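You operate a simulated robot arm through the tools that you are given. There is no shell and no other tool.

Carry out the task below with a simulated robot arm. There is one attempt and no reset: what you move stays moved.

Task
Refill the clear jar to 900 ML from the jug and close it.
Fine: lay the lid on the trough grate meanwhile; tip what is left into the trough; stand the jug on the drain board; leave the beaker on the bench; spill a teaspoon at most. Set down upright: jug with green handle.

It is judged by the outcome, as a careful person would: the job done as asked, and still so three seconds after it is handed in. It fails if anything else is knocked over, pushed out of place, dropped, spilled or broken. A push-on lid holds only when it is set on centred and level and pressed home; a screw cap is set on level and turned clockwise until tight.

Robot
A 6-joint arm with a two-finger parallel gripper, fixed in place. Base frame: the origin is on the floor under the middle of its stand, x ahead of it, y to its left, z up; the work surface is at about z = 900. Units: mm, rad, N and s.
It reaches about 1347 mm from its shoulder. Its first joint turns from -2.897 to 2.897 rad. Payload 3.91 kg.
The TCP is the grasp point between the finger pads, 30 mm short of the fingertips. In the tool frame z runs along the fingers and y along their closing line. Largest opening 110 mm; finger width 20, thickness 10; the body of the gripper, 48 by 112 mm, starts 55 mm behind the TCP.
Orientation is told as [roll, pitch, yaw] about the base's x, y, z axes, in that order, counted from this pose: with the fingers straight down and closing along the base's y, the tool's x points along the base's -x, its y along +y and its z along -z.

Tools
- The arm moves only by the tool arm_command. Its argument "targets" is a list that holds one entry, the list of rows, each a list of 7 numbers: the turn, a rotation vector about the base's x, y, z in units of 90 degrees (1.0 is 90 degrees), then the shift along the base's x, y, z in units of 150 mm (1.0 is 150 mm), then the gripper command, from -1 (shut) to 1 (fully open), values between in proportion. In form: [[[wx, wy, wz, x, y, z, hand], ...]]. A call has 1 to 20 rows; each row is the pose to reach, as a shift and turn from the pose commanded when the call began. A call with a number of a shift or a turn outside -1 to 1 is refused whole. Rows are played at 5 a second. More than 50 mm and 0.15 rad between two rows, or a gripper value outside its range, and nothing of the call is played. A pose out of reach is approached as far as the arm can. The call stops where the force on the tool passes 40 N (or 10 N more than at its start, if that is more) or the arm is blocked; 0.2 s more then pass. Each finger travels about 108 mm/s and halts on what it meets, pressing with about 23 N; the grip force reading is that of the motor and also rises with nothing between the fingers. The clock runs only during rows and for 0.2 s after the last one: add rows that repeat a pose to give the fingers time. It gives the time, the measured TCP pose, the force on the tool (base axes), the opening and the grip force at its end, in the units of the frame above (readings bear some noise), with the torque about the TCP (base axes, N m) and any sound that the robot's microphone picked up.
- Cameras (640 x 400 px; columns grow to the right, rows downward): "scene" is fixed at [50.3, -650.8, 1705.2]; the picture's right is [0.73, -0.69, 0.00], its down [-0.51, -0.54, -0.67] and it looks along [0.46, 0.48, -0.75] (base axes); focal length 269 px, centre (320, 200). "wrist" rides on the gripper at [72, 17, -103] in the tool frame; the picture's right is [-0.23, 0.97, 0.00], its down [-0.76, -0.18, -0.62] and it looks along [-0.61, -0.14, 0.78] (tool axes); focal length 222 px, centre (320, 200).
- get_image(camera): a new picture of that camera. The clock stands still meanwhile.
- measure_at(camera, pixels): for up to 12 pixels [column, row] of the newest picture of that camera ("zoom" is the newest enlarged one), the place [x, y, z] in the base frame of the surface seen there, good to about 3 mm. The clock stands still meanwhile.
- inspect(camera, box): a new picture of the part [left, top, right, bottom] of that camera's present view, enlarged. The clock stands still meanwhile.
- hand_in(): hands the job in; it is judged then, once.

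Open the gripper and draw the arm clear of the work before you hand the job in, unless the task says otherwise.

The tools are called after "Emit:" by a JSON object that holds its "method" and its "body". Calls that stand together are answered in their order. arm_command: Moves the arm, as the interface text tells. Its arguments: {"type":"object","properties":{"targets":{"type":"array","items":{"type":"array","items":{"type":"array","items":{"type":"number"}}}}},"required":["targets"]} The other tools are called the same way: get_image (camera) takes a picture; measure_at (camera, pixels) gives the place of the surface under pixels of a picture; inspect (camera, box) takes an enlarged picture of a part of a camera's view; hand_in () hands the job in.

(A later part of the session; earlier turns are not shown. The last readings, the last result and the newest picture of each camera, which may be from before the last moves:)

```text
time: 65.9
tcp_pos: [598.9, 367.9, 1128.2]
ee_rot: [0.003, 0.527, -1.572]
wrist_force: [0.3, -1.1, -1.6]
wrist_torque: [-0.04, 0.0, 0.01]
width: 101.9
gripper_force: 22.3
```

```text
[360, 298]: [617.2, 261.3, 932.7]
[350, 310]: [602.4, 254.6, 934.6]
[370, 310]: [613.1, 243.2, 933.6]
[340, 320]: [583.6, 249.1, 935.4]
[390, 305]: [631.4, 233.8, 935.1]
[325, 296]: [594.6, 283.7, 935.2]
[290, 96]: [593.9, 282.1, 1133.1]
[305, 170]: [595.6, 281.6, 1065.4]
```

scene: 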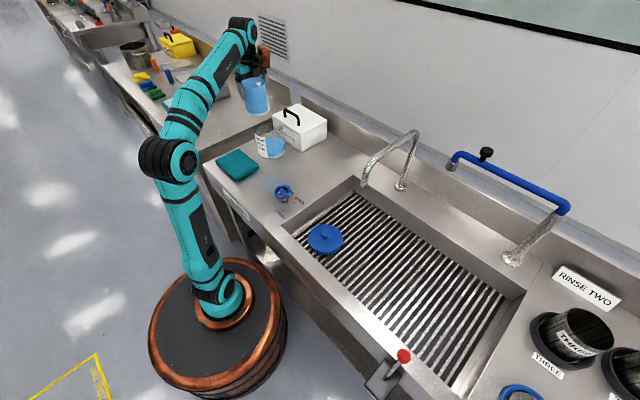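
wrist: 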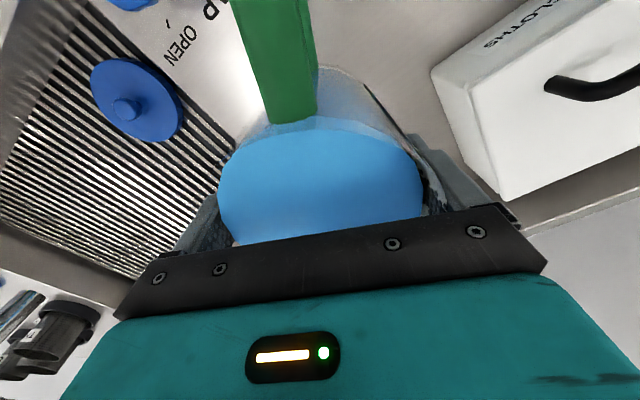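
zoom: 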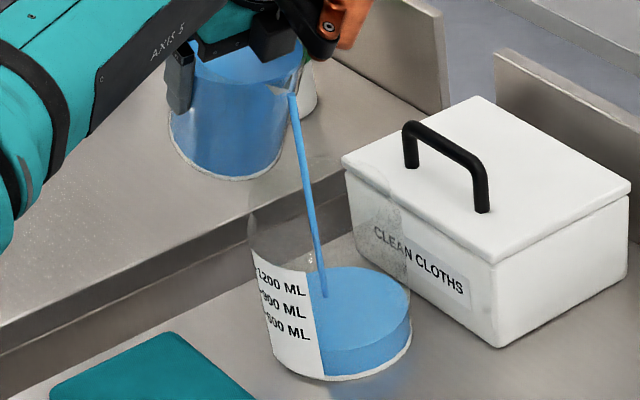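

Level rose to ≈934.5. The stream stays at (595,282). Continuing to 40°.

Emit:
{"method": "arm_command", "body": {"targets": [[[0.011, 0, 0, 0, 0, 0.009, -1], [0.022, 0, 0, 0, 0, 0.017, -1], [0.033, 0, 0, 0, 0, 0.026, -1], [0.044, 0, 0, 0, 0, 0.034, -1], [0.055, 0, 0, 0, 0, 0.043, -1], [0.067, 0, 0, 0, 0, 0.052, -1], [0.078, 0, 0, 0, 0, 0.06, -1], [0.089, 0, 0, 0, 0, 0.069, -1], [0.1, 0, 0, 0, 0, 0.077, -1], [0.111, 0, 0, 0, 0, 0.086, -1], [0.111, 0, 0, 0, 0, 0.086, -1]]]}}

Emit:
{"method": "inspect", "body": {"camera": "scene", "box": [240, 85, 295, 162]}}

Emit:
{"method": "measure_at", "body": {"camera": "zoom", "pixels": [[360, 298], [350, 310], [370, 310], [340, 320], [390, 300], [375, 290], [290, 96], [305, 170]]}}

```text
time: 68.3
tcp_pos: [599.1, 368.2, 1141.3]
ee_rot: [0.004, 0.7, -1.57]
wrist_force: [0.6, 0.0, -1.4]
wrist_torque: [-0.07, -0.05, 0.01]
width: 102.3
gripper_force: 23.1
```

```text
5.19 times, centred on (268, 124) of scene
```

zoom: 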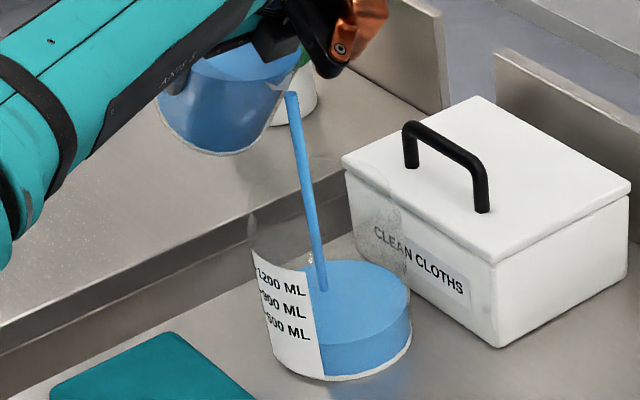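

```text
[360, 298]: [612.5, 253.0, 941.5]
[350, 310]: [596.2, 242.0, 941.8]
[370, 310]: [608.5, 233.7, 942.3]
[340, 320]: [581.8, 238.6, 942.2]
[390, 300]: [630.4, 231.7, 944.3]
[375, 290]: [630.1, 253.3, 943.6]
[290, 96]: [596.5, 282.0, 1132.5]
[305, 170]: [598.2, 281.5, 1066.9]
```

Level ≈942.6, stream still well inside. Continuing to 50°.

Emit:
{"method": "arm_command", "body": {"targets": [[[0.011, 0, 0, 0, -0.001, 0.009, -1], [0.022, 0, 0, 0, -0.003, 0.017, -1], [0.033, 0, 0, 0, -0.005, 0.026, -1], [0.044, 0, 0, 0, -0.007, 0.034, -1], [0.055, 0, 0, 0, -0.009, 0.043, -1], [0.067, 0, 0, 0, -0.01, 0.052, -1], [0.078, 0, 0, 0, -0.012, 0.06, -1], [0.089, 0, 0, 0, -0.014, 0.069, -1], [0.1, 0, 0, 0, -0.016, 0.077, -1], [0.111, 0, 0, 0, -0.017, 0.085, -1], [0.111, 0, 0, 0, -0.017, 0.085, -1]]]}}

Emit:
{"method": "inspect", "body": {"camera": "scene", "box": [240, 85, 295, 162]}}

Emit:
{"method": "measure_at", "body": {"camera": "zoom", "pixels": [[360, 290], [350, 300], [370, 300], [340, 310], [390, 295], [375, 280], [290, 96], [305, 170]]}}

```text
time: 70.7
tcp_pos: [598.9, 364.4, 1153.2]
ee_rot: [0.002, 0.873, -1.573]
wrist_force: [0.3, -0.7, -1.4]
wrist_torque: [-0.08, 0.01, -0.01]
width: 102.2
gripper_force: 23.2
```

```text
5.19 times, centred on (268, 124) of scene
```

zoom: 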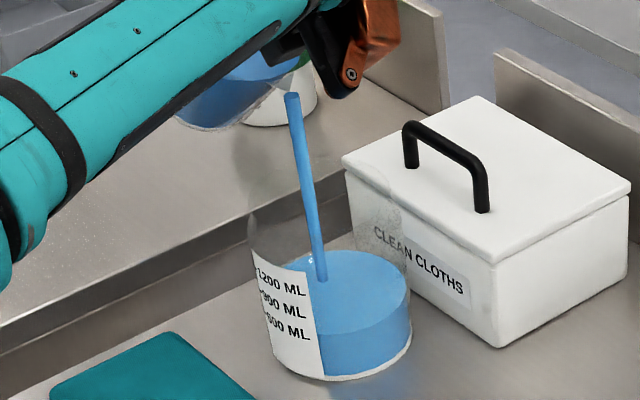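

```text
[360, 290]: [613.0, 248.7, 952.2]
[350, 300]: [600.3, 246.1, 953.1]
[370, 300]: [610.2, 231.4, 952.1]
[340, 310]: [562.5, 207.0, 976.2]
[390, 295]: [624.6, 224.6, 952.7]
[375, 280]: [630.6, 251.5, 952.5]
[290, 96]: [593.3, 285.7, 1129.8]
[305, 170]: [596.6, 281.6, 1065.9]
```

Level ≈952.5 (near the 600 mark). I'll hold at 50° for about 1.5 s to see how the flow settles.

Emit:
{"method": "arm_command", "body": {"targets": [[[0, 0, 0, 0, 0, 0, -1], [0, 0, 0, 0, 0, 0, -1], [0, 0, 0, 0, 0, 0, -1], [0, 0, 0, 0, 0, 0, -1], [0, 0, 0, 0, 0, 0, -1], [0, 0, 0, 0, 0, 0, -1], [0, 0, 0, 0, 0, 0, -1]]]}}

Emit:
{"method": "inspect", "body": {"camera": "scene", "box": [240, 85, 295, 162]}}

Emit:
{"method": "measure_at", "body": {"camera": "zoom", "pixels": [[360, 285], [350, 295], [370, 295], [340, 300], [390, 290], [375, 275], [290, 96], [305, 170]]}}

```text
time: 72.3
tcp_pos: [599.3, 365.9, 1151.9]
ee_rot: [0.003, 0.876, -1.571]
wrist_force: [0.7, 0.4, -0.8]
wrist_torque: [-0.06, 0.0, 0.01]
width: 102.1
gripper_force: 23.3
```

```text
5.19 times, centred on (268, 124) of scene
```

zoom: 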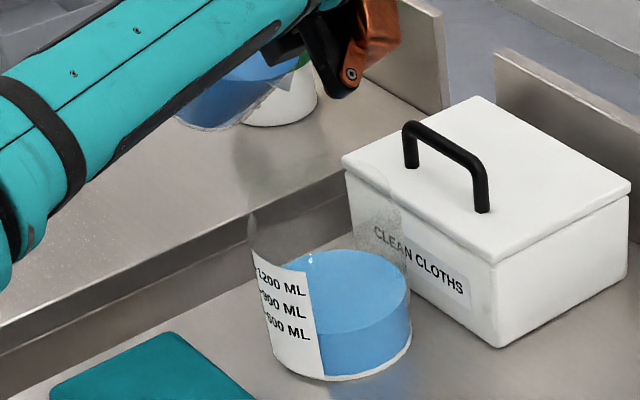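

```text
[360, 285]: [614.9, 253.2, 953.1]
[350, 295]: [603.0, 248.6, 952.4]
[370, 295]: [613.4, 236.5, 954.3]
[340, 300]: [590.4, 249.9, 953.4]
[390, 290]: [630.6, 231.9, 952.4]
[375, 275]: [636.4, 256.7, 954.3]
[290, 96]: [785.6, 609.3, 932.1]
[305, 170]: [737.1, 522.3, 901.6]
```

Flow stops by itself at 50°, level ≈953.3 (≈600 ml), so the volume follows tilt quasi-statically. Now on to 60°, moving the TCP to keep the spout in place.

Emit:
{"method": "arm_command", "body": {"targets": [[[0.011, 0, 0, 0, -0.003, 0.008, -1], [0.022, 0, 0, 0, -0.006, 0.016, -1], [0.033, 0, 0, 0, -0.009, 0.024, -1], [0.044, 0, 0, 0, -0.012, 0.032, -1], [0.055, 0, 0, 0, -0.015, 0.04, -1], [0.067, 0, 0, 0, -0.019, 0.049, -1], [0.078, 0, 0, 0, -0.022, 0.057, -1], [0.089, 0, 0, 0, -0.025, 0.065, -1], [0.1, 0, 0, 0, -0.028, 0.073, -1], [0.111, 0, 0, 0, -0.032, 0.081, -1], [0.111, 0, 0, 0, -0.032, 0.081, -1]]]}}

Emit:
{"method": "inspect", "body": {"camera": "scene", "box": [240, 85, 295, 162]}}

Emit:
{"method": "measure_at", "body": {"camera": "zoom", "pixels": [[360, 280], [350, 290], [370, 290], [345, 295], [390, 285], [375, 270], [290, 96], [305, 170]]}}

```text
time: 74.7
tcp_pos: [599.2, 360.2, 1165.6]
ee_rot: [0.003, 1.048, -1.57]
wrist_force: [-0.3, -0.6, -2.3]
wrist_torque: [-0.09, 0.02, -0.02]
width: 102.0
gripper_force: 22.9
```

```text
5.19 times, centred on (268, 124) of scene
```

zoom: 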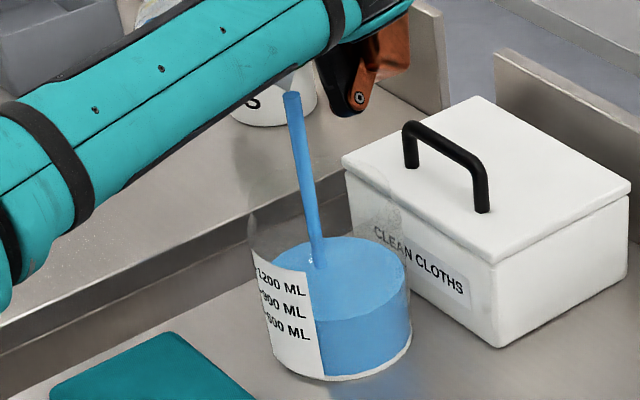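

```text
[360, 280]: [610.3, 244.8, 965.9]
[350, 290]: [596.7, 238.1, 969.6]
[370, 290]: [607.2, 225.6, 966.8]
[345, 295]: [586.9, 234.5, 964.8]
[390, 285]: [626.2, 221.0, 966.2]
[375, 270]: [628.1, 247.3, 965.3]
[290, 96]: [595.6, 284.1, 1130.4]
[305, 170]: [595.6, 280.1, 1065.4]
```

Level ≈966 and still flowing. Holding about 1.5 s for it to settle.

Emit:
{"method": "arm_command", "body": {"targets": [[[0, 0, 0, 0, 0, 0, -1], [0, 0, 0, 0, 0, 0, -1], [0, 0, 0, 0, 0, 0, -1], [0, 0, 0, 0, 0, 0, -1], [0, 0, 0, 0, 0, 0, -1], [0, 0, 0, 0, 0, 0, -1], [0, 0, 0, 0, 0, 0, -1]]]}}

Emit:
{"method": "inspect", "body": {"camera": "scene", "box": [245, 112, 295, 162]}}

Emit:
{"method": "measure_at", "body": {"camera": "zoom", "pixels": [[360, 200], [340, 220], [380, 220], [400, 190], [420, 215], [350, 245], [300, 190], [390, 240], [210, 195], [220, 245], [240, 250], [245, 208]]}}

```text
time: 76.3
tcp_pos: [600.0, 361.8, 1165.4]
ee_rot: [0.003, 1.049, -1.573]
wrist_force: [0.3, -0.8, -0.6]
wrist_torque: [-0.06, 0.02, -0.07]
width: 101.9
gripper_force: 22.9
```

```text
8.00 times, centred on (270, 137) of scene
```

zoom: 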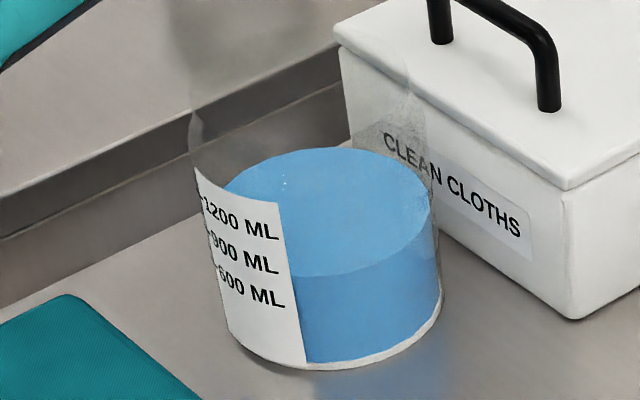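

```text
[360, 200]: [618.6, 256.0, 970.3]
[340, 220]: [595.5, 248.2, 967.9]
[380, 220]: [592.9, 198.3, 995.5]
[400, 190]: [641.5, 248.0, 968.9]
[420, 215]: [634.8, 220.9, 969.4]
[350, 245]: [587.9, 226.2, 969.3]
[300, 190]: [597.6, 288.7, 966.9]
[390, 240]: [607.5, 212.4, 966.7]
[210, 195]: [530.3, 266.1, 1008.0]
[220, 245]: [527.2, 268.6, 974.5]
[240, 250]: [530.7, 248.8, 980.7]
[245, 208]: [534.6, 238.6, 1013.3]
```

Flow stopped at 60°: surface ≈968.5, about 8 mm short of the 900 mark (≈977). I'll zoom tightly at the label edge to compare water line and mark directly.

Emit:
{"method": "inspect", "body": {"camera": "scene", "box": [252, 134, 276, 158]}}

Emit:
{"method": "measure_at", "body": {"camera": "zoom", "pixels": [[260, 178], [200, 155], [140, 115], [100, 80], [290, 282], [230, 262], [170, 225], [115, 180], [300, 385], [240, 365], [180, 330], [400, 240]]}}

```text
16.00 times, centred on (264, 146) of scene
```

zoom: 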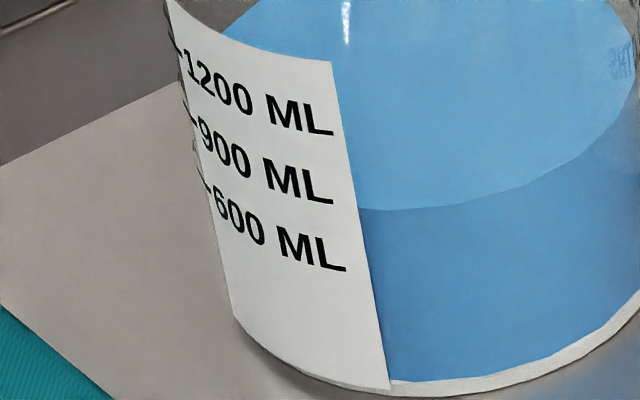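

```text
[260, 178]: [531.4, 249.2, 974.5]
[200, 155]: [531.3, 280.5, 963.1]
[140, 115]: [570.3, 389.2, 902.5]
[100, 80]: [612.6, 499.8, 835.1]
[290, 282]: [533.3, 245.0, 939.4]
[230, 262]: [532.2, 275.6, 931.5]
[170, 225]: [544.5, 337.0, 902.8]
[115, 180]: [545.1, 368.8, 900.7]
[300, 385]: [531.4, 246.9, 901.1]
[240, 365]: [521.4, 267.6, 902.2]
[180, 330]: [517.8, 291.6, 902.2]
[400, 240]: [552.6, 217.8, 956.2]
```

Direct measures suggest ~8 mm short, the edge comparison ~5–6 mm short. To settle it I'll zoom further on the label text and average many height measurements on the 900 line.

Emit:
{"method": "inspect", "body": {"camera": "scene", "box": [253, 137, 270, 152]}}

```text
16.00 times, centred on (262, 144) of scene
```

zoom: 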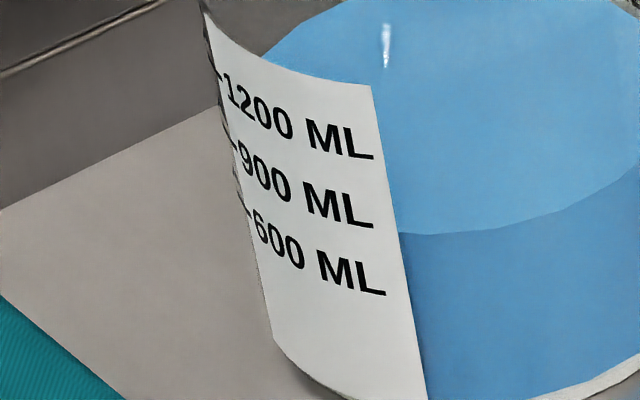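

At this zoom the 900 line runs through (247,158), (263,171), (282,182), (322,200), (355,210). Measuring those plus the 600 and 1200 lines.

Emit:
{"method": "measure_at", "body": {"camera": "zoom", "pixels": [[247, 158], [255, 165], [263, 171], [272, 177], [282, 182], [292, 187], [302, 191], [312, 196], [322, 200], [332, 203], [345, 207], [355, 210]]}}

Emit:
{"method": "measure_at", "body": {"camera": "zoom", "pixels": [[247, 104], [263, 117], [283, 125], [305, 131], [325, 137], [357, 145], [262, 229], [277, 242], [294, 253], [315, 262], [337, 270], [370, 280]]}}

Emit:
{"method": "measure_at", "body": {"camera": "zoom", "pixels": [[450, 100], [480, 120], [520, 100], [560, 150], [500, 190], [450, 200], [420, 170], [550, 60], [600, 120], [440, 60], [480, 160], [530, 140]]}}

```text
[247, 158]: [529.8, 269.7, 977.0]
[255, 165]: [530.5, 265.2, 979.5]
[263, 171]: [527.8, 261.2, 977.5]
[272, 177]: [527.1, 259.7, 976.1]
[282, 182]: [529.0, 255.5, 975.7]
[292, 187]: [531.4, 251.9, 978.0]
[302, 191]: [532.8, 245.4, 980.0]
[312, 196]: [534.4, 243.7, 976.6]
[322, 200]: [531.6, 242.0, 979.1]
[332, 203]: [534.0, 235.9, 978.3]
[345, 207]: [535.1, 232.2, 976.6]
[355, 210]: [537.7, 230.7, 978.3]
```

```text
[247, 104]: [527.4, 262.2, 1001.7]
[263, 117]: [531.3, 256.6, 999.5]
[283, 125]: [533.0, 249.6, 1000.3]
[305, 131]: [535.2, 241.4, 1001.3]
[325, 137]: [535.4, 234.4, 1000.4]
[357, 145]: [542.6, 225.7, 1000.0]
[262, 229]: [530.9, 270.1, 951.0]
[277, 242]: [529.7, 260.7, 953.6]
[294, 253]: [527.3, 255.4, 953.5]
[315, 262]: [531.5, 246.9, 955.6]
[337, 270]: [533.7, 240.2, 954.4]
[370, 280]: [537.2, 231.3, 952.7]
```

```text
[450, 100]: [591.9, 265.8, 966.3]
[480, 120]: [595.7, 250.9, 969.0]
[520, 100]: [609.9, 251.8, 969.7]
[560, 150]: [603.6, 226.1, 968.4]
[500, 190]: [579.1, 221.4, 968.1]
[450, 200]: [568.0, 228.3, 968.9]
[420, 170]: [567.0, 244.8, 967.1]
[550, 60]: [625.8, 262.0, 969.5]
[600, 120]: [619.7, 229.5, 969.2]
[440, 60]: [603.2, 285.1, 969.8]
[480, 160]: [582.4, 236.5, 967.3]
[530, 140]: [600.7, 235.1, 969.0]
```

Averages: 900 line z≈977.4, water ≈968.5, so ≈112 ml more is needed (consistent with tilt model: ≈66°). I'll go to 64° and hold.

Emit:
{"method": "arm_command", "body": {"targets": [[[0.009, 0, 0, 0, -0.003, 0.006, -1], [0.018, 0, 0, 0, -0.007, 0.012, -1], [0.027, 0, 0, 0, -0.01, 0.019, -1], [0.036, 0, 0, 0, -0.014, 0.025, -1], [0.0444, 0, 0, 0, -0.017, 0.031, -1], [0.0444, 0, 0, 0, -0.017, 0.031, -1], [0.0444, 0, 0, 0, -0.017, 0.031, -1], [0.0444, 0, 0, 0, -0.017, 0.031, -1], [0.0444, 0, 0, 0, -0.017, 0.031, -1], [0.0444, 0, 0, 0, -0.017, 0.031, -1], [0.0444, 0, 0, 0, -0.017, 0.031, -1], [0.0444, 0, 0, 0, -0.017, 0.031, -1]]]}}

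Emit:
{"method": "inspect", "body": {"camera": "scene", "box": [245, 112, 295, 162]}}

Emit:
{"method": "measure_at", "body": {"camera": "zoom", "pixels": [[360, 200], [340, 215], [330, 190], [400, 190], [410, 205], [350, 235], [300, 190], [370, 180], [320, 230], [390, 215], [340, 170], [290, 210]]}}

```text
time: 78.9
tcp_pos: [599.2, 356.4, 1171.5]
ee_rot: [0.003, 1.119, -1.573]
wrist_force: [-0.6, -0.2, -1.3]
wrist_torque: [-0.1, -0.01, 0.03]
width: 101.8
gripper_force: 22.9
```

```text
8.00 times, centred on (270, 137) of scene
```

zoom: 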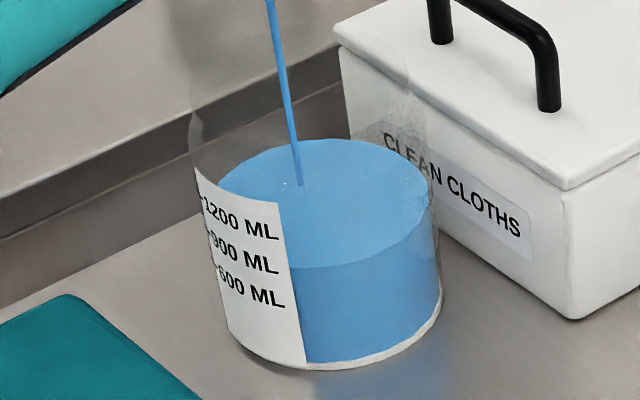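

```text
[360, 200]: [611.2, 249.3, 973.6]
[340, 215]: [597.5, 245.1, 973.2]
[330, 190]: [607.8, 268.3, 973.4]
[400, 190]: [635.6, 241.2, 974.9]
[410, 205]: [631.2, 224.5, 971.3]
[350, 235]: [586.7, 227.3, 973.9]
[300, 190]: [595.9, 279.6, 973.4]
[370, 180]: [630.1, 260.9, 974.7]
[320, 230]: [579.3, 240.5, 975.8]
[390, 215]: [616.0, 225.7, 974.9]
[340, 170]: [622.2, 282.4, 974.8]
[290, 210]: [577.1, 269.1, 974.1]
```

Level ≈974 with a thin trickle left. Holding 1 s more before the last small increment.

Emit:
{"method": "arm_command", "body": {"targets": [[[0, 0, 0, 0, 0, 0, -1], [0, 0, 0, 0, 0, 0, -1], [0, 0, 0, 0, 0, 0, -1], [0, 0, 0, 0, 0, 0, -1], [0, 0, 0, 0, 0, 0, -1]]]}}

Emit:
{"method": "inspect", "body": {"camera": "scene", "box": [245, 112, 295, 162]}}

Emit:
{"method": "measure_at", "body": {"camera": "zoom", "pixels": [[360, 200], [340, 215], [330, 190], [400, 190], [410, 205], [350, 235], [300, 190], [370, 180], [320, 230], [390, 215], [340, 170], [290, 210]]}}

```text
time: 80.1
tcp_pos: [599.3, 357.5, 1170.3]
ee_rot: [0.002, 1.121, -1.573]
wrist_force: [-0.4, 0.3, -2.0]
wrist_torque: [-0.08, 0.01, 0.05]
width: 102.0
gripper_force: 23.6
```

```text
8.00 times, centred on (270, 137) of scene
```

zoom: 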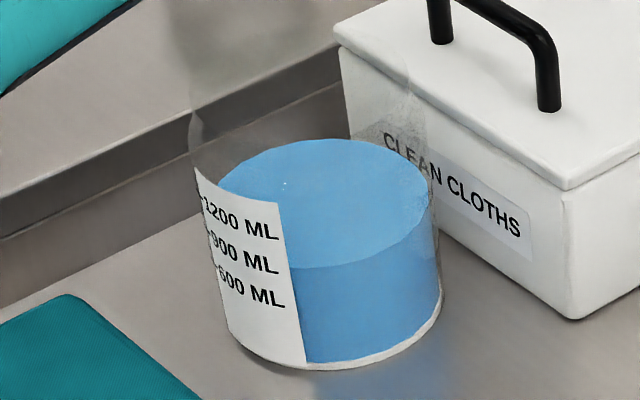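

```text
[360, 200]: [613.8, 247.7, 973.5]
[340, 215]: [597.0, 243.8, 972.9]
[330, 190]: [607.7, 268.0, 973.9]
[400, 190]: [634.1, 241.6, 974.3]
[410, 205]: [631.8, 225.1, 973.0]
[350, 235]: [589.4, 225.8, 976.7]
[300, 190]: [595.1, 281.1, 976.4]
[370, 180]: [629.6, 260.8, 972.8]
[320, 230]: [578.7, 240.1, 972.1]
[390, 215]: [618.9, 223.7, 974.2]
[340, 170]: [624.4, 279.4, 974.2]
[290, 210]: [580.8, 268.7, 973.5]
```

Settled at ≈974.0 (≈857 ml). About 42 ml more is needed, i.e. roughly 2.3° more tilt.

Emit:
{"method": "arm_command", "body": {"targets": [[[0.007, 0, 0, 0, -0.003, 0.005, -1], [0.014, 0, 0, 0, -0.006, 0.01, -1], [0.02, 0, 0, 0, -0.009, 0.014, -1], [0.0245, 0, 0, 0, -0.011, 0.017, -1], [0.0245, 0, 0, 0, -0.011, 0.017, -1], [0.0245, 0, 0, 0, -0.011, 0.017, -1], [0.0245, 0, 0, 0, -0.011, 0.017, -1], [0.0245, 0, 0, 0, -0.011, 0.017, -1], [0.0245, 0, 0, 0, -0.011, 0.017, -1], [0.0245, 0, 0, 0, -0.011, 0.017, -1], [0.0245, 0, 0, 0, -0.011, 0.017, -1], [0.0245, 0, 0, 0, -0.011, 0.017, -1], [0.0245, 0, 0, 0, -0.011, 0.017, -1]]]}}

Emit:
{"method": "inspect", "body": {"camera": "scene", "box": [245, 112, 295, 162]}}

Emit:
{"method": "measure_at", "body": {"camera": "zoom", "pixels": [[360, 200], [340, 215], [330, 190], [400, 190], [410, 205], [350, 235], [300, 190], [370, 180], [320, 230], [390, 215], [340, 170], [290, 210]]}}

```text
time: 82.9
tcp_pos: [598.9, 355.9, 1173.1]
ee_rot: [0.003, 1.155, -1.571]
wrist_force: [-0.1, -0.7, -1.9]
wrist_torque: [-0.04, 0.02, 0.0]
width: 101.9
gripper_force: 22.6
```

```text
8.00 times, centred on (270, 137) of scene
```

zoom: 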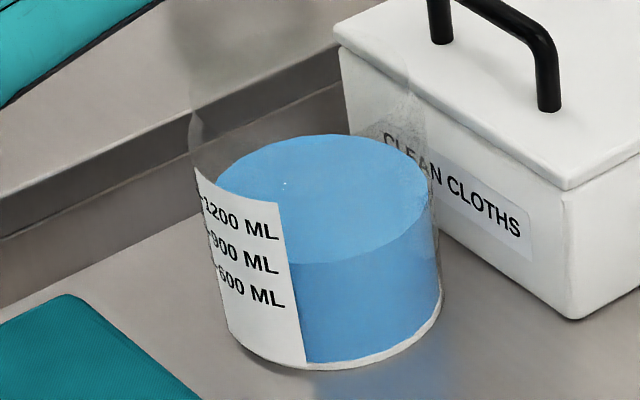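

```text
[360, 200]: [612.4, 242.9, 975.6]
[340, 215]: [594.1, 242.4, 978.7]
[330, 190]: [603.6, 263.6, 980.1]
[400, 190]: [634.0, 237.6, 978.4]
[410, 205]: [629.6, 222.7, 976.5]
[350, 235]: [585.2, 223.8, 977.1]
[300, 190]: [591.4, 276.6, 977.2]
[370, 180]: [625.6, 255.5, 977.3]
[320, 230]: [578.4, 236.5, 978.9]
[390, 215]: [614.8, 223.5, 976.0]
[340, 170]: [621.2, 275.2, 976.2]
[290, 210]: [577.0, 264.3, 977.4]
```

Surface averages z≈977.4, matching the 900 line (977.4), and the stream has stopped. I'll now un-tilt the jug over the jar, rising slightly so its base stays clear of the rim.

Emit:
{"method": "arm_command", "body": {"targets": [[[-0.02, 0, 0, 0, 0, 0.01, -1], [-0.05, 0, 0, 0, 0, 0.02, -1], [-0.09, 0, 0, 0, 0, 0.03, -1], [-0.14, 0, 0, 0, 0, 0.04, -1], [-0.19, 0, 0, 0, 0, 0.05, -1], [-0.24, 0, 0, 0, 0, 0.06, -1], [-0.29, 0, 0, 0, 0, 0.07, -1], [-0.34, 0, 0, 0, 0, 0.08, -1], [-0.39, 0, 0, 0, 0, 0.09, -1], [-0.44, 0, 0, 0, 0, 0.1, -1], [-0.49, 0, 0, 0, 0, 0.1, -1], [-0.54, 0, 0, 0, 0, 0.1, -1], [-0.59, 0, 0, 0, 0, 0.1, -1], [-0.64, 0, 0, 0, 0, 0.1, -1], [-0.68, 0, 0, 0, 0, 0.1, -1], [-0.71, 0, 0, 0, 0, 0.1, -1], [-0.73, 0, 0, 0, 0, 0.1, -1], [-0.735, 0, 0, 0, 0, 0.1, -1], [-0.735, 0, 0, 0, 0, 0.1, -1]]]}}

Emit:
{"method": "get_image", "body": {"camera": "scene"}}

Emit:
{"method": "inspect", "body": {"camera": "scene", "box": [220, 60, 310, 165]}}

```text
time: 86.9
tcp_pos: [599.5, 355.7, 1188.7]
ee_rot: [0.005, 0.001, -1.572]
wrist_force: [-0.7, 0.0, -2.0]
wrist_torque: [-0.05, -0.01, 0.02]
width: 101.8
gripper_force: 22.6
```

```text
taken
```

scene: 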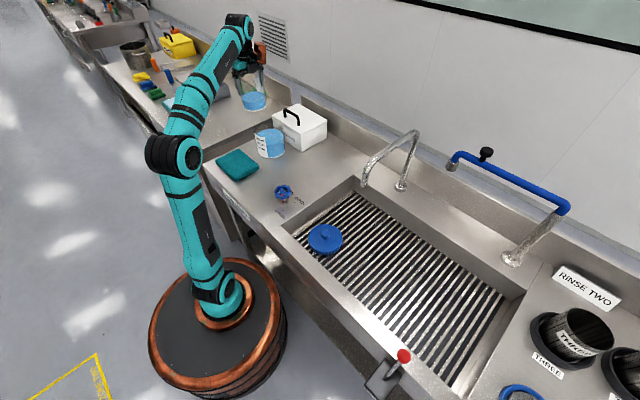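

```text
3.81 times, centred on (265, 112) of scene
```

zoom: 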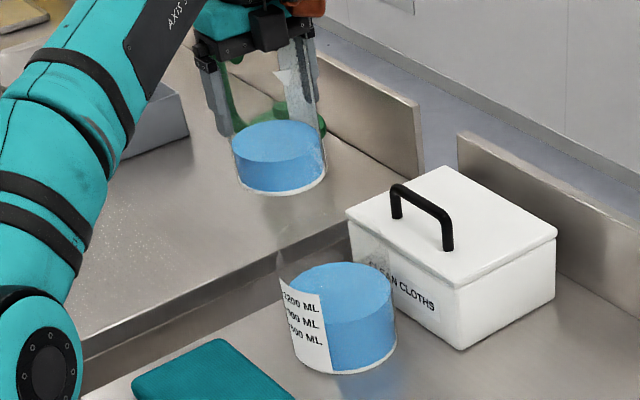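

Jar reads at the 900 line, nothing spilled, and about 300 ml remains in the jug. I'll carry the jug level toward the trough (which is allowed for tipping the rest), passing in front of the first tap.

Emit:
{"method": "arm_command", "body": {"targets": [[[0, 0, 0, -0.02, -0.05, 0, -1], [0, 0, 0, -0.06, -0.16, 0, -1], [0, 0, 0, -0.11, -0.32, 0, -1], [0, 0, 0, -0.16, -0.5, 0, -1], [0, 0, 0, -0.21, -0.68, 0, -1], [0, 0, 0, -0.25, -0.85, 0, -1], [0, 0, 0, -0.28, -1.0, 0, -1]]]}}

Emit:
{"method": "arm_command", "body": {"targets": [[[0, 0, 0, -0.07, -0.18, 0, -1], [0, 0, 0, -0.14, -0.36, 0, -1], [0, 0, 0, -0.21, -0.54, 0, -1], [0, 0, 0, -0.28, -0.72, 0, -1], [0, 0, 0, -0.35, -0.88, 0, -1], [0, 0, 0, -0.4, -1.0, 0, -1]]]}}

Emit:
{"method": "arm_command", "body": {"targets": [[[0, 0, 0, -0.08, -0.18, 0, -1], [0, 0, 0, -0.16, -0.36, 0, -1], [0, 0, 0, -0.24, -0.54, 0, -1], [0, 0, 0, -0.32, -0.72, 0, -1], [0, 0, 0, -0.39, -0.88, 0, -1], [0, 0, 0, -0.45, -1.0, 0, -1], [0, 0, 0, -0.45, -1.0, 0, -1]]]}}

```text
time: 88.5
tcp_pos: [556.9, 206.2, 1188.9]
ee_rot: [0.003, 0.002, -1.57]
wrist_force: [0.4, 0.4, -2.0]
wrist_torque: [-0.05, 0.02, -0.01]
width: 101.7
gripper_force: 22.9
```

```text
time: 89.9
tcp_pos: [498.4, 55.3, 1188.9]
ee_rot: [0.004, 0.002, -1.571]
wrist_force: [0.6, 0.0, -2.0]
wrist_torque: [-0.05, 0.0, 0.0]
width: 101.8
gripper_force: 22.8
```

```text
time: 91.5
tcp_pos: [428.8, -94.7, 1186.2]
ee_rot: [0.005, 0.003, -1.571]
wrist_force: [0.1, 0.0, -1.2]
wrist_torque: [-0.02, -0.02, -0.02]
width: 101.9
gripper_force: 23.4
```

At (429,-95,1186), steady. Next two stages take it past the tap at x≈420.

Emit:
{"method": "arm_command", "body": {"targets": [[[0, 0, 0, -0.01, -0.18, 0, -1], [0, 0, 0, -0.02, -0.36, 0, -1], [0, 0, 0, -0.03, -0.54, 0, -1], [0, 0, 0, -0.04, -0.72, 0, -1], [0, 0, 0, -0.05, -0.88, 0, -1], [0, 0, 0, -0.05, -1.0, 0, -1]]]}}

Emit:
{"method": "arm_command", "body": {"targets": [[[0, 0, 0, 0, -0.18, 0, -1], [0, 0, 0, 0, -0.36, 0, -1], [0, 0, 0, 0, -0.54, 0, -1], [0, 0, 0, 0, -0.72, 0, -1], [0, 0, 0, 0, -0.88, 0, -1], [0, 0, 0, 0, -1.0, 0, -1], [0, 0, 0, 0, -1.0, 0, -1]]]}}

Emit:
{"method": "get_image", "body": {"camera": "scene"}}

```text
time: 92.9
tcp_pos: [422.0, -244.7, 1187.6]
ee_rot: [0.005, 0.002, -1.569]
wrist_force: [-0.1, -1.2, -1.1]
wrist_torque: [-0.04, -0.02, 0.02]
width: 101.8
gripper_force: 23.0
```

```text
time: 94.5
tcp_pos: [422.2, -394.0, 1187.7]
ee_rot: [0.005, 0.003, -1.571]
wrist_force: [-0.7, -0.3, -1.1]
wrist_torque: [-0.05, -0.01, 0.0]
width: 101.8
gripper_force: 22.8
```

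```text
taken
```

scene: 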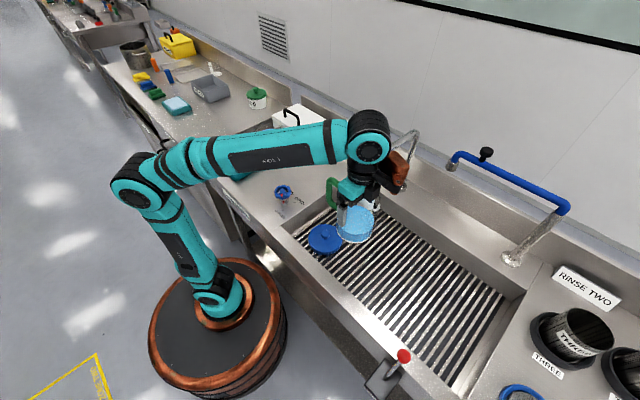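

Past the tap. Moving to about (540,-510) while turning the spout toward azimuth -160° (facing the robot side).

Emit:
{"method": "arm_command", "body": {"targets": [[[0, 0, -0.05, 0.04, -0.06, 0, -1], [0, 0, -0.12, 0.12, -0.16, 0, -1], [0, 0, -0.2, 0.22, -0.27, 0, -1], [0, 0, -0.28, 0.32, -0.38, 0, -1], [0, 0, -0.36, 0.42, -0.48, 0, -1], [0, 0, -0.44, 0.52, -0.57, 0, -1], [0, 0, -0.52, 0.62, -0.66, 0, -1], [0, 0, -0.6, 0.7, -0.73, 0, -1], [0, 0, -0.68, 0.76, -0.77, 0, -1], [0, 0, -0.75, 0.787, -0.773, 0, -1], [0, 0, -0.778, 0.787, -0.773, 0, -1], [0, 0, -0.778, 0.787, -0.773, 0, -1]]]}}

Emit:
{"method": "get_image", "body": {"camera": "scene"}}

```text
time: 97.1
tcp_pos: [541.3, -509.3, 1186.9]
ee_rot: [0.004, 0.002, -2.796]
wrist_force: [0.0, 0.0, -2.1]
wrist_torque: [0.0, 0.01, 0.0]
width: 101.7
gripper_force: 23.0
```

```text
taken
```

scene: 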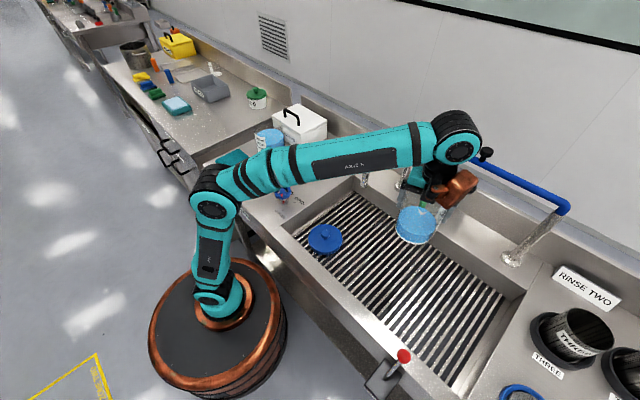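

At (541,-509,1187) the jug hangs over the open trough. I'll lower to z≈1085, shift 30 mm outward, and then begin tilting in checked steps.

Emit:
{"method": "arm_command", "body": {"targets": [[[0, 0, 0, 0.03, 0, -0.08, -1], [0, 0, 0, 0.08, 0, -0.2, -1], [0, 0, 0, 0.14, 0, -0.34, -1], [0, 0, 0, 0.19, 0, -0.48, -1], [0, 0, 0, 0.2, 0, -0.6, -1], [0, 0, 0, 0.2, 0, -0.68, -1], [0, 0, 0, 0.2, 0, -0.68, -1]]]}}

Emit:
{"method": "arm_command", "body": {"targets": [[[0.017, -0.047, 0, 0, 0, 0, -1], [0.034, -0.094, 0, 0, 0, 0, -1], [0.051, -0.141, 0, 0, 0, 0, -1], [0.068, -0.188, 0, 0, 0, 0, -1], [0.086, -0.235, 0, 0, 0, 0, -1], [0.103, -0.282, 0, 0, 0, 0, -1], [0.103, -0.282, 0, 0, 0, 0, -1]]]}}

Emit:
{"method": "get_image", "body": {"camera": "scene"}}

```text
time: 98.7
tcp_pos: [570.8, -510.2, 1086.0]
ee_rot: [0.003, 0.001, -2.794]
wrist_force: [0.0, -0.3, -1.5]
wrist_torque: [-0.03, 0.0, 0.0]
width: 101.6
gripper_force: 23.0
```

```text
time: 100.3
tcp_pos: [570.5, -510.4, 1085.5]
ee_rot: [0.003, 0.473, -2.795]
wrist_force: [-1.5, -0.4, -1.9]
wrist_torque: [0.0, 0.06, -0.02]
width: 101.8
gripper_force: 23.2
```

```text
taken
```

scene: 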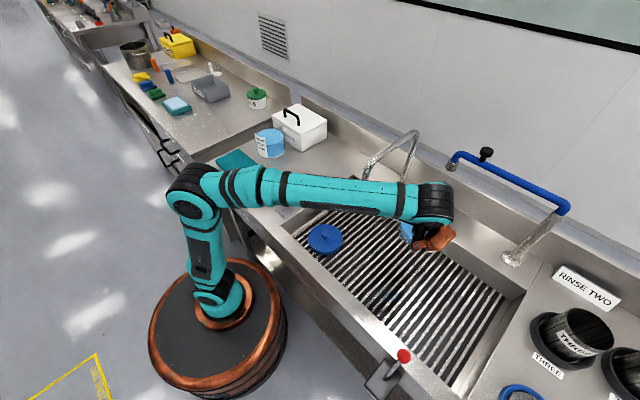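

27° held cleanly, arm clear of things. Continuing to about 60° (still below where the remaining water pours).

Emit:
{"method": "arm_command", "body": {"targets": [[[0.021, -0.058, 0, 0, 0, 0, -1], [0.042, -0.115, 0, 0, 0, 0, -1], [0.063, -0.173, 0, 0, 0, 0, -1], [0.084, -0.23, 0, 0, 0, 0, -1], [0.105, -0.288, 0, 0, 0, 0, -1], [0.1255, -0.345, 0, 0, 0, 0, -1], [0.1255, -0.345, 0, 0, 0, 0, -1]]]}}

Emit:
{"method": "get_image", "body": {"camera": "scene"}}

Emit:
{"method": "inspect", "body": {"camera": "scene", "box": [340, 150, 480, 290]}}

```text
time: 101.9
tcp_pos: [569.5, -510.0, 1084.5]
ee_rot: [0.003, 1.051, -2.794]
wrist_force: [0.7, -1.5, -1.1]
wrist_torque: [-0.03, 0.04, 0.02]
width: 101.6
gripper_force: 23.2
```

```text
taken
```

scene: 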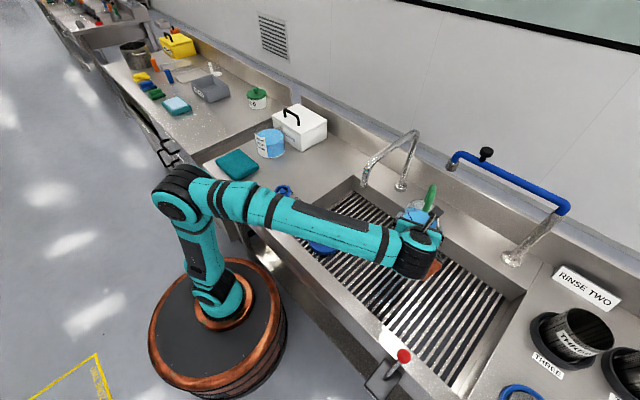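

```text
2.86 times, centred on (410, 220) of scene
```

zoom: 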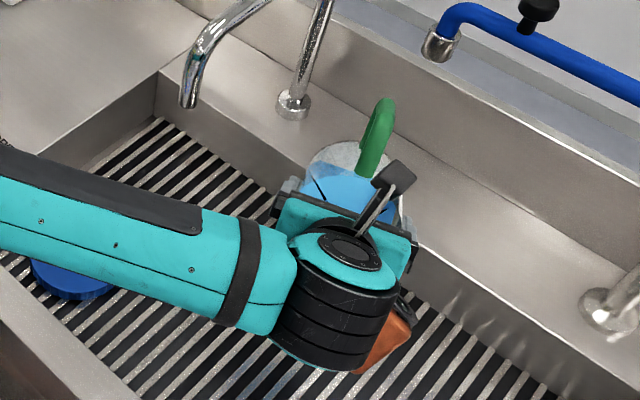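

60° reached. The forearm is lower now, so I'll measure its height and that of the orange wrist part before tilting more.

Emit:
{"method": "measure_at", "body": {"camera": "zoom", "pixels": [[20, 250], [100, 280], [220, 320], [250, 270], [330, 360], [380, 360], [400, 340], [350, 260], [385, 120], [430, 230], [130, 300], [290, 340]]}}

```text
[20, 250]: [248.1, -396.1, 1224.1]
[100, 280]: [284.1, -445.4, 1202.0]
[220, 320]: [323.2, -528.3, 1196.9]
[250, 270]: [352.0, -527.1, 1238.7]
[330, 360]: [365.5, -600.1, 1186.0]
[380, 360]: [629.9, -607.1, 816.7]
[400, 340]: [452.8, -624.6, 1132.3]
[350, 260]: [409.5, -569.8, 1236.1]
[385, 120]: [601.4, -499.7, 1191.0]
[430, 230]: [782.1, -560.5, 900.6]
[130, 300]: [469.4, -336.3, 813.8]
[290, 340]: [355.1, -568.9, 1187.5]
```

Everything is high above the trough (≥1130). Tilting on to 80°, where the remaining water starts going into the trough at about (515,-530).

Emit:
{"method": "arm_command", "body": {"targets": [[[0.0095, -0.026, 0, 0, 0, 0, -1], [0.019, -0.052, 0, 0, 0, 0, -1], [0.0285, -0.078, 0, 0, 0, 0, -1], [0.038, -0.104, 0, 0, 0, 0, -1], [0.0475, -0.13, 0, 0, 0, 0, -1], [0.057, -0.157, 0, 0, 0, 0, -1], [0.0665, -0.183, 0, 0, 0, 0, -1], [0.076, -0.209, 0, 0, 0, 0, -1], [0.076, -0.209, 0, 0, 0, 0, -1]]]}}

Emit:
{"method": "get_image", "body": {"camera": "scene"}}

Emit:
{"method": "inspect", "body": {"camera": "scene", "box": [340, 150, 480, 290]}}

```text
time: 103.9
tcp_pos: [571.1, -509.8, 1086.6]
ee_rot: [-0.004, 1.398, -2.798]
wrist_force: [-0.4, 0.1, -1.6]
wrist_torque: [-0.04, 0.07, 0.0]
width: 101.6
gripper_force: 23.5
```

```text
taken
```

scene: 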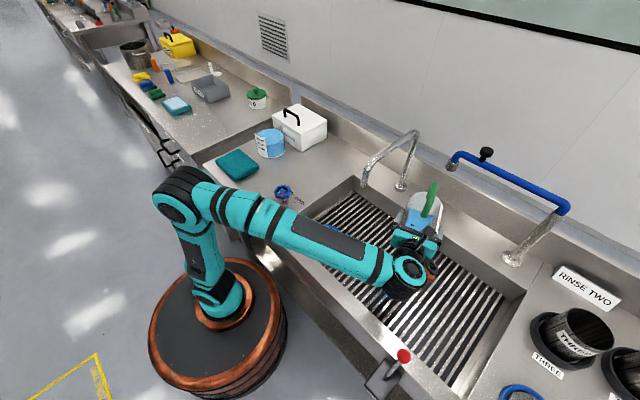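

```text
2.86 times, centred on (410, 220) of scene
```

zoom: 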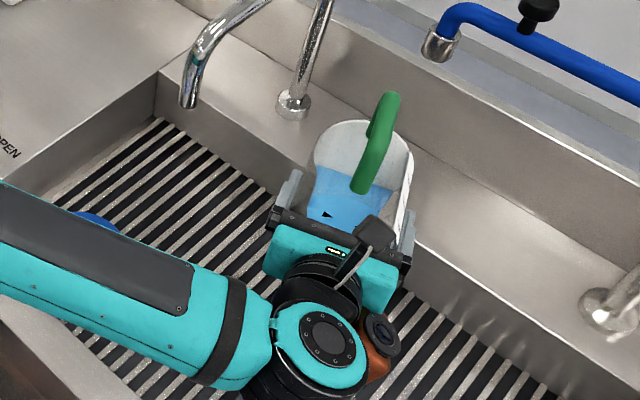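

Water is running down toward the lip. Measuring forearm clearance again before the final tilt.

Emit:
{"method": "measure_at", "body": {"camera": "zoom", "pixels": [[20, 290], [120, 340], [220, 380], [250, 350], [270, 395], [320, 330], [380, 370], [330, 250], [100, 225], [380, 140], [345, 210], [400, 300]]}}

```text
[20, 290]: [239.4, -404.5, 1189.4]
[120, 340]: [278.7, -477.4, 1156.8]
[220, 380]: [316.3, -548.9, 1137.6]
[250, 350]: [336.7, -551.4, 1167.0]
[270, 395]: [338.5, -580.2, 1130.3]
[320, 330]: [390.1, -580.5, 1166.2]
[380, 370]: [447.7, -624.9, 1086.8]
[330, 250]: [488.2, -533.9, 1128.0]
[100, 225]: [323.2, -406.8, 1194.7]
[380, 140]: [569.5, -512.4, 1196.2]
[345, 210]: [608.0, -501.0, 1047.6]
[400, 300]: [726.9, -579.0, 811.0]
```

Clear (lowest parts still >1050). Tilting on to 95° and holding for drainage.

Emit:
{"method": "arm_command", "body": {"targets": [[[0.0095, -0.026, 0, 0, 0, 0, -1], [0.019, -0.052, 0, 0, 0, 0, -1], [0.0285, -0.078, 0, 0, 0, 0, -1], [0.038, -0.104, 0, 0, 0, 0, -1], [0.0475, -0.13, 0, 0, 0, 0, -1], [0.057, -0.157, 0, 0, 0, 0, -1], [0.057, -0.157, 0, 0, 0, 0, -1], [0.057, -0.157, 0, 0, 0, 0, -1], [0.057, -0.157, 0, 0, 0, 0, -1]]]}}

Emit:
{"method": "inspect", "body": {"camera": "scene", "box": [340, 150, 480, 290]}}

```text
time: 105.9
tcp_pos: [570.2, -509.2, 1086.0]
ee_rot: [-3.127, 1.48, 0.359]
wrist_force: [-0.3, 0.7, -1.7]
wrist_torque: [-0.02, 0.09, 0.0]
width: 101.5
gripper_force: 22.5
```

```text
2.86 times, centred on (410, 220) of scene
```

zoom: 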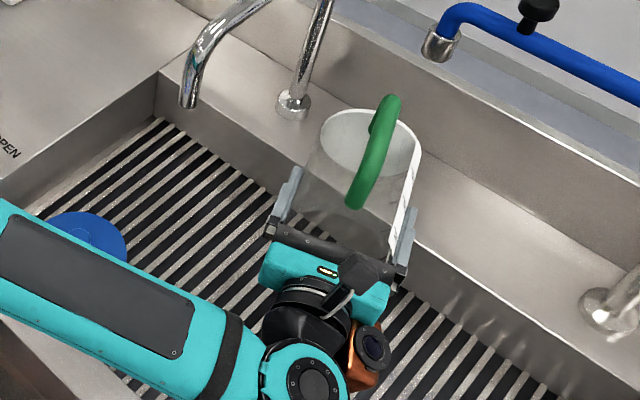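

The jug looks empty at 95°. Zooming to verify.

Emit:
{"method": "inspect", "body": {"camera": "scene", "box": [395, 180, 435, 240]}}

```text
6.67 times, centred on (415, 210) of scene
```

zoom: 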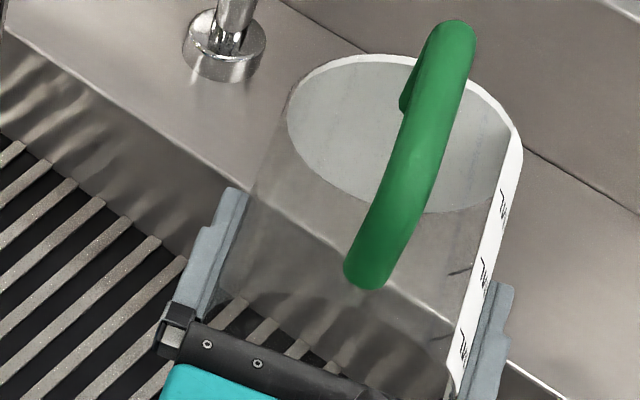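

Empty indeed. Un-tilting back to upright in place.

Emit:
{"method": "arm_command", "body": {"targets": [[[-0.024, 0.066, 0, 0, 0, 0, -1], [-0.048, 0.132, 0, 0, 0, 0, -1], [-0.072, 0.199, 0, 0, 0, 0, -1], [-0.096, 0.265, 0, 0, 0, 0, -1], [-0.12, 0.331, 0, 0, 0, 0, -1], [-0.144, 0.397, 0, 0, 0, 0, -1], [-0.168, 0.463, 0, 0, 0, 0, -1], [-0.193, 0.53, 0, 0, 0, 0, -1], [-0.217, 0.596, 0, 0, 0, 0, -1], [-0.241, 0.662, 0, 0, 0, 0, -1], [-0.265, 0.728, 0, 0, 0, 0, -1], [-0.289, 0.794, 0, 0, 0, 0, -1], [-0.313, 0.861, 0, 0, 0, 0, -1], [-0.337, 0.927, 0, 0, 0, 0, -1], [-0.361, 0.993, 0, 0, 0, 0, -1], [-0.361, 0.993, 0, 0, 0, 0, -1]]]}}

Emit:
{"method": "get_image", "body": {"camera": "scene"}}

```text
time: 109.3
tcp_pos: [569.7, -508.8, 1085.8]
ee_rot: [0.004, 0.0, -2.796]
wrist_force: [-0.2, -0.3, -1.7]
wrist_torque: [0.0, 0.03, 0.03]
width: 101.5
gripper_force: 22.8
```

```text
taken
```

scene: 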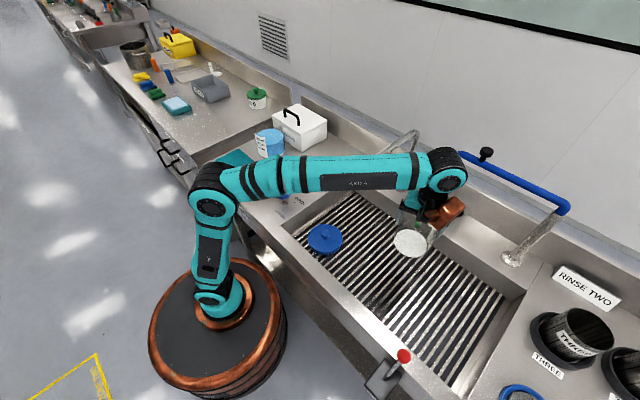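

Upright again. Retracing: up to z≈1187, back to (422,-394) with yaw returning to -90°.

Emit:
{"method": "arm_command", "body": {"targets": [[[0, 0, 0, 0, 0, 0.15, -1], [0, 0, 0, 0, 0, 0.35, -1], [0, 0, 0, -0.05, 0, 0.55, -1], [0, 0, 0, -0.2, 0, 0.68, -1], [0, 0, 0.08, -0.35, 0.07, 0.68, -1], [0, 0, 0.16, -0.5, 0.18, 0.68, -1], [0, 0, 0.24, -0.63, 0.32, 0.68, -1], [0, 0, 0.32, -0.75, 0.46, 0.68, -1], [0, 0, 0.4, -0.86, 0.58, 0.68, -1], [0, 0, 0.48, -0.94, 0.68, 0.68, -1], [0, 0, 0.56, -0.98, 0.75, 0.68, -1], [0, 0, 0.64, -0.98, 0.77, 0.68, -1], [0, 0, 0.72, -0.98, 0.77, 0.68, -1], [0, 0, 0.778, -0.98, 0.77, 0.68, -1], [0, 0, 0.778, -0.98, 0.77, 0.68, -1]]]}}

```text
time: 112.5
tcp_pos: [422.9, -393.4, 1187.5]
ee_rot: [0.002, 0.004, -1.57]
wrist_force: [0.1, -0.4, -1.4]
wrist_torque: [-0.01, 0.01, 0.03]
width: 101.2
gripper_force: 23.1
```

Now back along y at x≈422, starting to yaw toward -24°.

Emit:
{"method": "arm_command", "body": {"targets": [[[0, 0, 0, 0, 0.15, 0, -1], [0, 0, 0, 0, 0.35, 0, -1], [0, 0, 0, 0, 0.55, 0, -1], [0, 0, 0, 0, 0.75, 0, -1], [0, 0, 0, 0, 0.9, 0, -1], [0, 0, 0, 0, 1.0, 0, -1]]]}}

Emit:
{"method": "arm_command", "body": {"targets": [[[0, 0, 0.03, 0, 0.15, 0, -1], [0, 0, 0.09, 0, 0.35, 0, -1], [0, 0, 0.16, 0, 0.55, 0, -1], [0, 0, 0.23, 0, 0.75, 0, -1], [0, 0, 0.3, 0.02, 0.9, 0, -1], [0, 0, 0.35, 0.04, 1.0, 0, -1]]]}}

Emit:
{"method": "arm_command", "body": {"targets": [[[0, 0, 0.06, 0.15, 0.1, 0, -1], [0, 0, 0.12, 0.33, 0.22, 0, -1], [0, 0, 0.18, 0.51, 0.34, 0, -1], [0, 0, 0.24, 0.69, 0.46, 0, -1], [0, 0, 0.3, 0.86, 0.57, 0, -1], [0, 0, 0.36, 1.0, 0.66, 0, -1], [0, 0, 0.384, 1.0, 0.66, 0, -1], [0, 0, 0.384, 1.0, 0.66, 0, -1]]]}}

```text
time: 113.9
tcp_pos: [423.9, -244.0, 1187.6]
ee_rot: [0.004, 0.003, -1.572]
wrist_force: [0.1, 0.4, -2.3]
wrist_torque: [0.01, 0.0, 0.0]
width: 101.6
gripper_force: 23.2
```

```text
time: 115.3
tcp_pos: [429.0, -94.7, 1187.9]
ee_rot: [0.003, 0.004, -1.019]
wrist_force: [0.5, -0.6, -1.1]
wrist_torque: [-0.05, 0.0, -0.01]
width: 101.3
gripper_force: 23.4
```

```text
time: 117.1
tcp_pos: [579.3, 5.7, 1187.5]
ee_rot: [0.002, 0.003, -0.417]
wrist_force: [0.4, 0.5, -1.7]
wrist_torque: [0.01, -0.04, 0.02]
width: 101.8
gripper_force: 23.1
```

At (579,6,1188), yaw -24°. Moving over the jug's original spot (622.5,24.3) and lowering to z≈1060.

Emit:
{"method": "arm_command", "body": {"targets": [[[0, 0, 0, 0.15, 0.065, 0, -1], [0, 0, 0, 0.288, 0.124, -0.03, -1], [0, 0, 0, 0.288, 0.124, -0.2, -1], [0, 0, 0, 0.288, 0.124, -0.4, -1], [0, 0, 0, 0.288, 0.124, -0.6, -1], [0, 0, 0, 0.288, 0.124, -0.78, -1], [0, 0, 0, 0.288, 0.124, -0.85, -1], [0, 0, 0, 0.288, 0.124, -0.85, -1]]]}}

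Emit:
{"method": "inspect", "body": {"camera": "scene", "box": [270, 90, 360, 190]}}

```text
time: 118.9
tcp_pos: [622.1, 21.3, 1059.6]
ee_rot: [0.004, 0.004, -0.419]
wrist_force: [0.2, 0.3, -1.7]
wrist_torque: [-0.01, -0.02, 0.0]
width: 101.4
gripper_force: 23.3
```

```text
4.00 times, centred on (315, 140) of scene
```

zoom: 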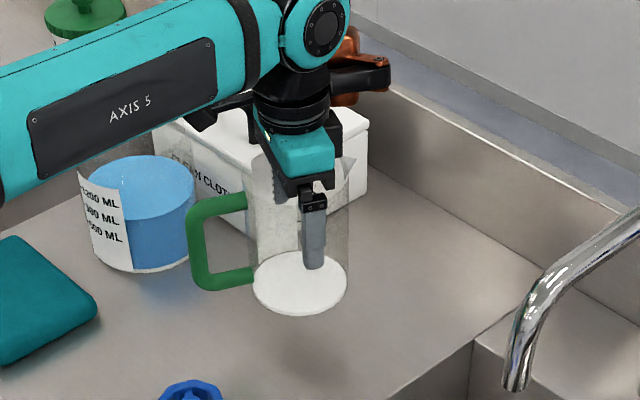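

The jug hangs upright and empty over its spot. Lowering to just above contact (z≈1000).

Emit:
{"method": "arm_command", "body": {"targets": [[[0, 0, 0, 0, 0.01, -0.1, -1], [0, 0, 0, 0, 0.015, -0.2, -1], [0, 0, 0, 0, 0.015, -0.3, -1], [0, 0, 0, 0, 0.015, -0.36, -1], [0, 0, 0, 0, 0.015, -0.393, -1], [0, 0, 0, 0, 0.015, -0.393, -1]]]}}

Emit:
{"method": "inspect", "body": {"camera": "scene", "box": [280, 120, 350, 190]}}

```text
time: 120.3
tcp_pos: [623.5, 23.8, 1002.1]
ee_rot: [0.004, 0.003, -0.42]
wrist_force: [0.4, -0.1, -0.7]
wrist_torque: [-0.04, -0.02, 0.04]
width: 101.4
gripper_force: 23.1
```

```text
5.71 times, centred on (315, 155) of scene
```

zoom: 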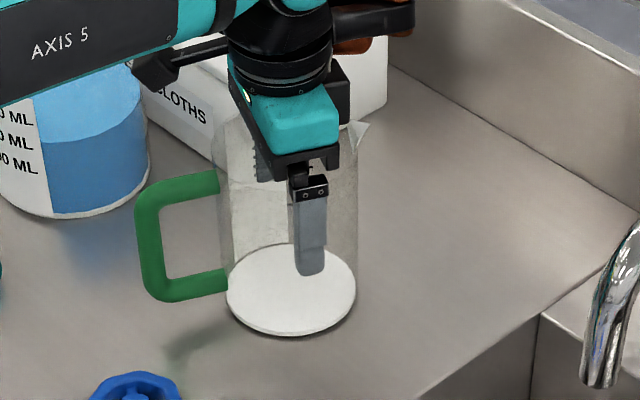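

Almost down. Stepping 1 mm at a time for the last few millimetres and watching the force.

Emit:
{"method": "arm_command", "body": {"targets": [[[0, 0, 0, 0, 0, -0.007, -1], [0, 0, 0, 0, 0, -0.014, -1], [0, 0, 0, 0, 0, -0.021, -1], [0, 0, 0, 0, 0, -0.028, -1], [0, 0, 0, 0, 0, -0.028, -1]]]}}

```text
time: 121.5
tcp_pos: [623.0, 25.1, 997.3]
ee_rot: [0.004, 0.003, -0.42]
wrist_force: [5.5, 1.9, 17.9]
wrist_torque: [-0.21, 0.25, 0.04]
width: 101.2
gripper_force: 22.8
```

Contact at z≈997 (18 N). Easing off 1 mm, then opening the fingers fully and slowly.

Emit:
{"method": "arm_command", "body": {"targets": [[[0, 0, 0, 0, 0, 0.006, -1], [0, 0, 0, 0, 0, 0.008, -1], [0, 0, 0, 0, 0, 0.008, 0.86], [0, 0, 0, 0, 0, 0.008, 0.9], [0, 0, 0, 0, 0, 0.008, 1], [0, 0, 0, 0, 0, 0.008, 1], [0, 0, 0, 0, 0, 0.008, 1]]]}}

Emit:
{"method": "inspect", "body": {"camera": "scene", "box": [280, 120, 350, 190]}}

Emit:
{"method": "inspect", "body": {"camera": "wrist", "box": [180, 20, 480, 260]}}

```text
time: 123.1
tcp_pos: [623.2, 26.0, 998.2]
ee_rot: [0.004, 0.004, -0.419]
wrist_force: [0.5, 0.5, 0.6]
wrist_torque: [0.03, -0.03, 0.03]
width: 110.0
gripper_force: 0.0
```

```text
5.71 times, centred on (315, 155) of scene
```

zoom: 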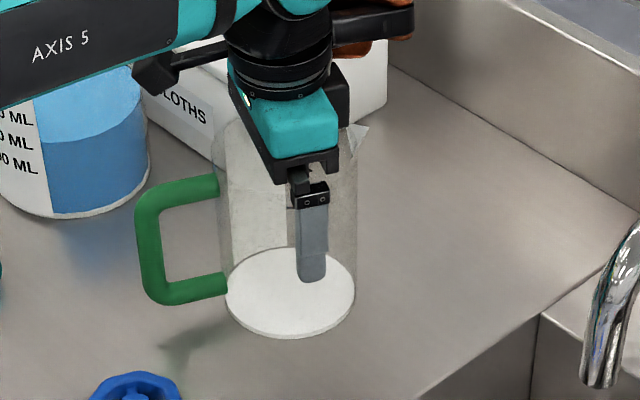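

```text
1.67 times, centred on (330, 140) of wrist
```

zoom: 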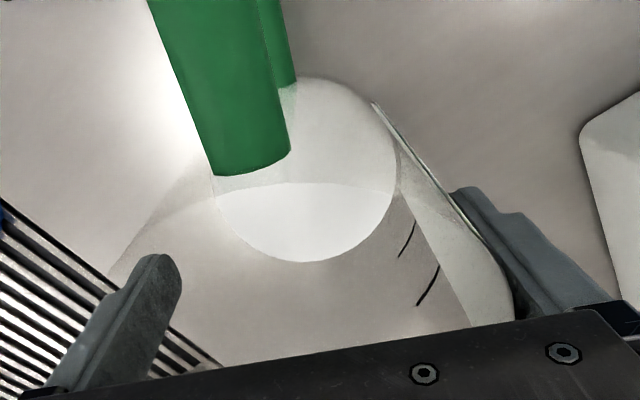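

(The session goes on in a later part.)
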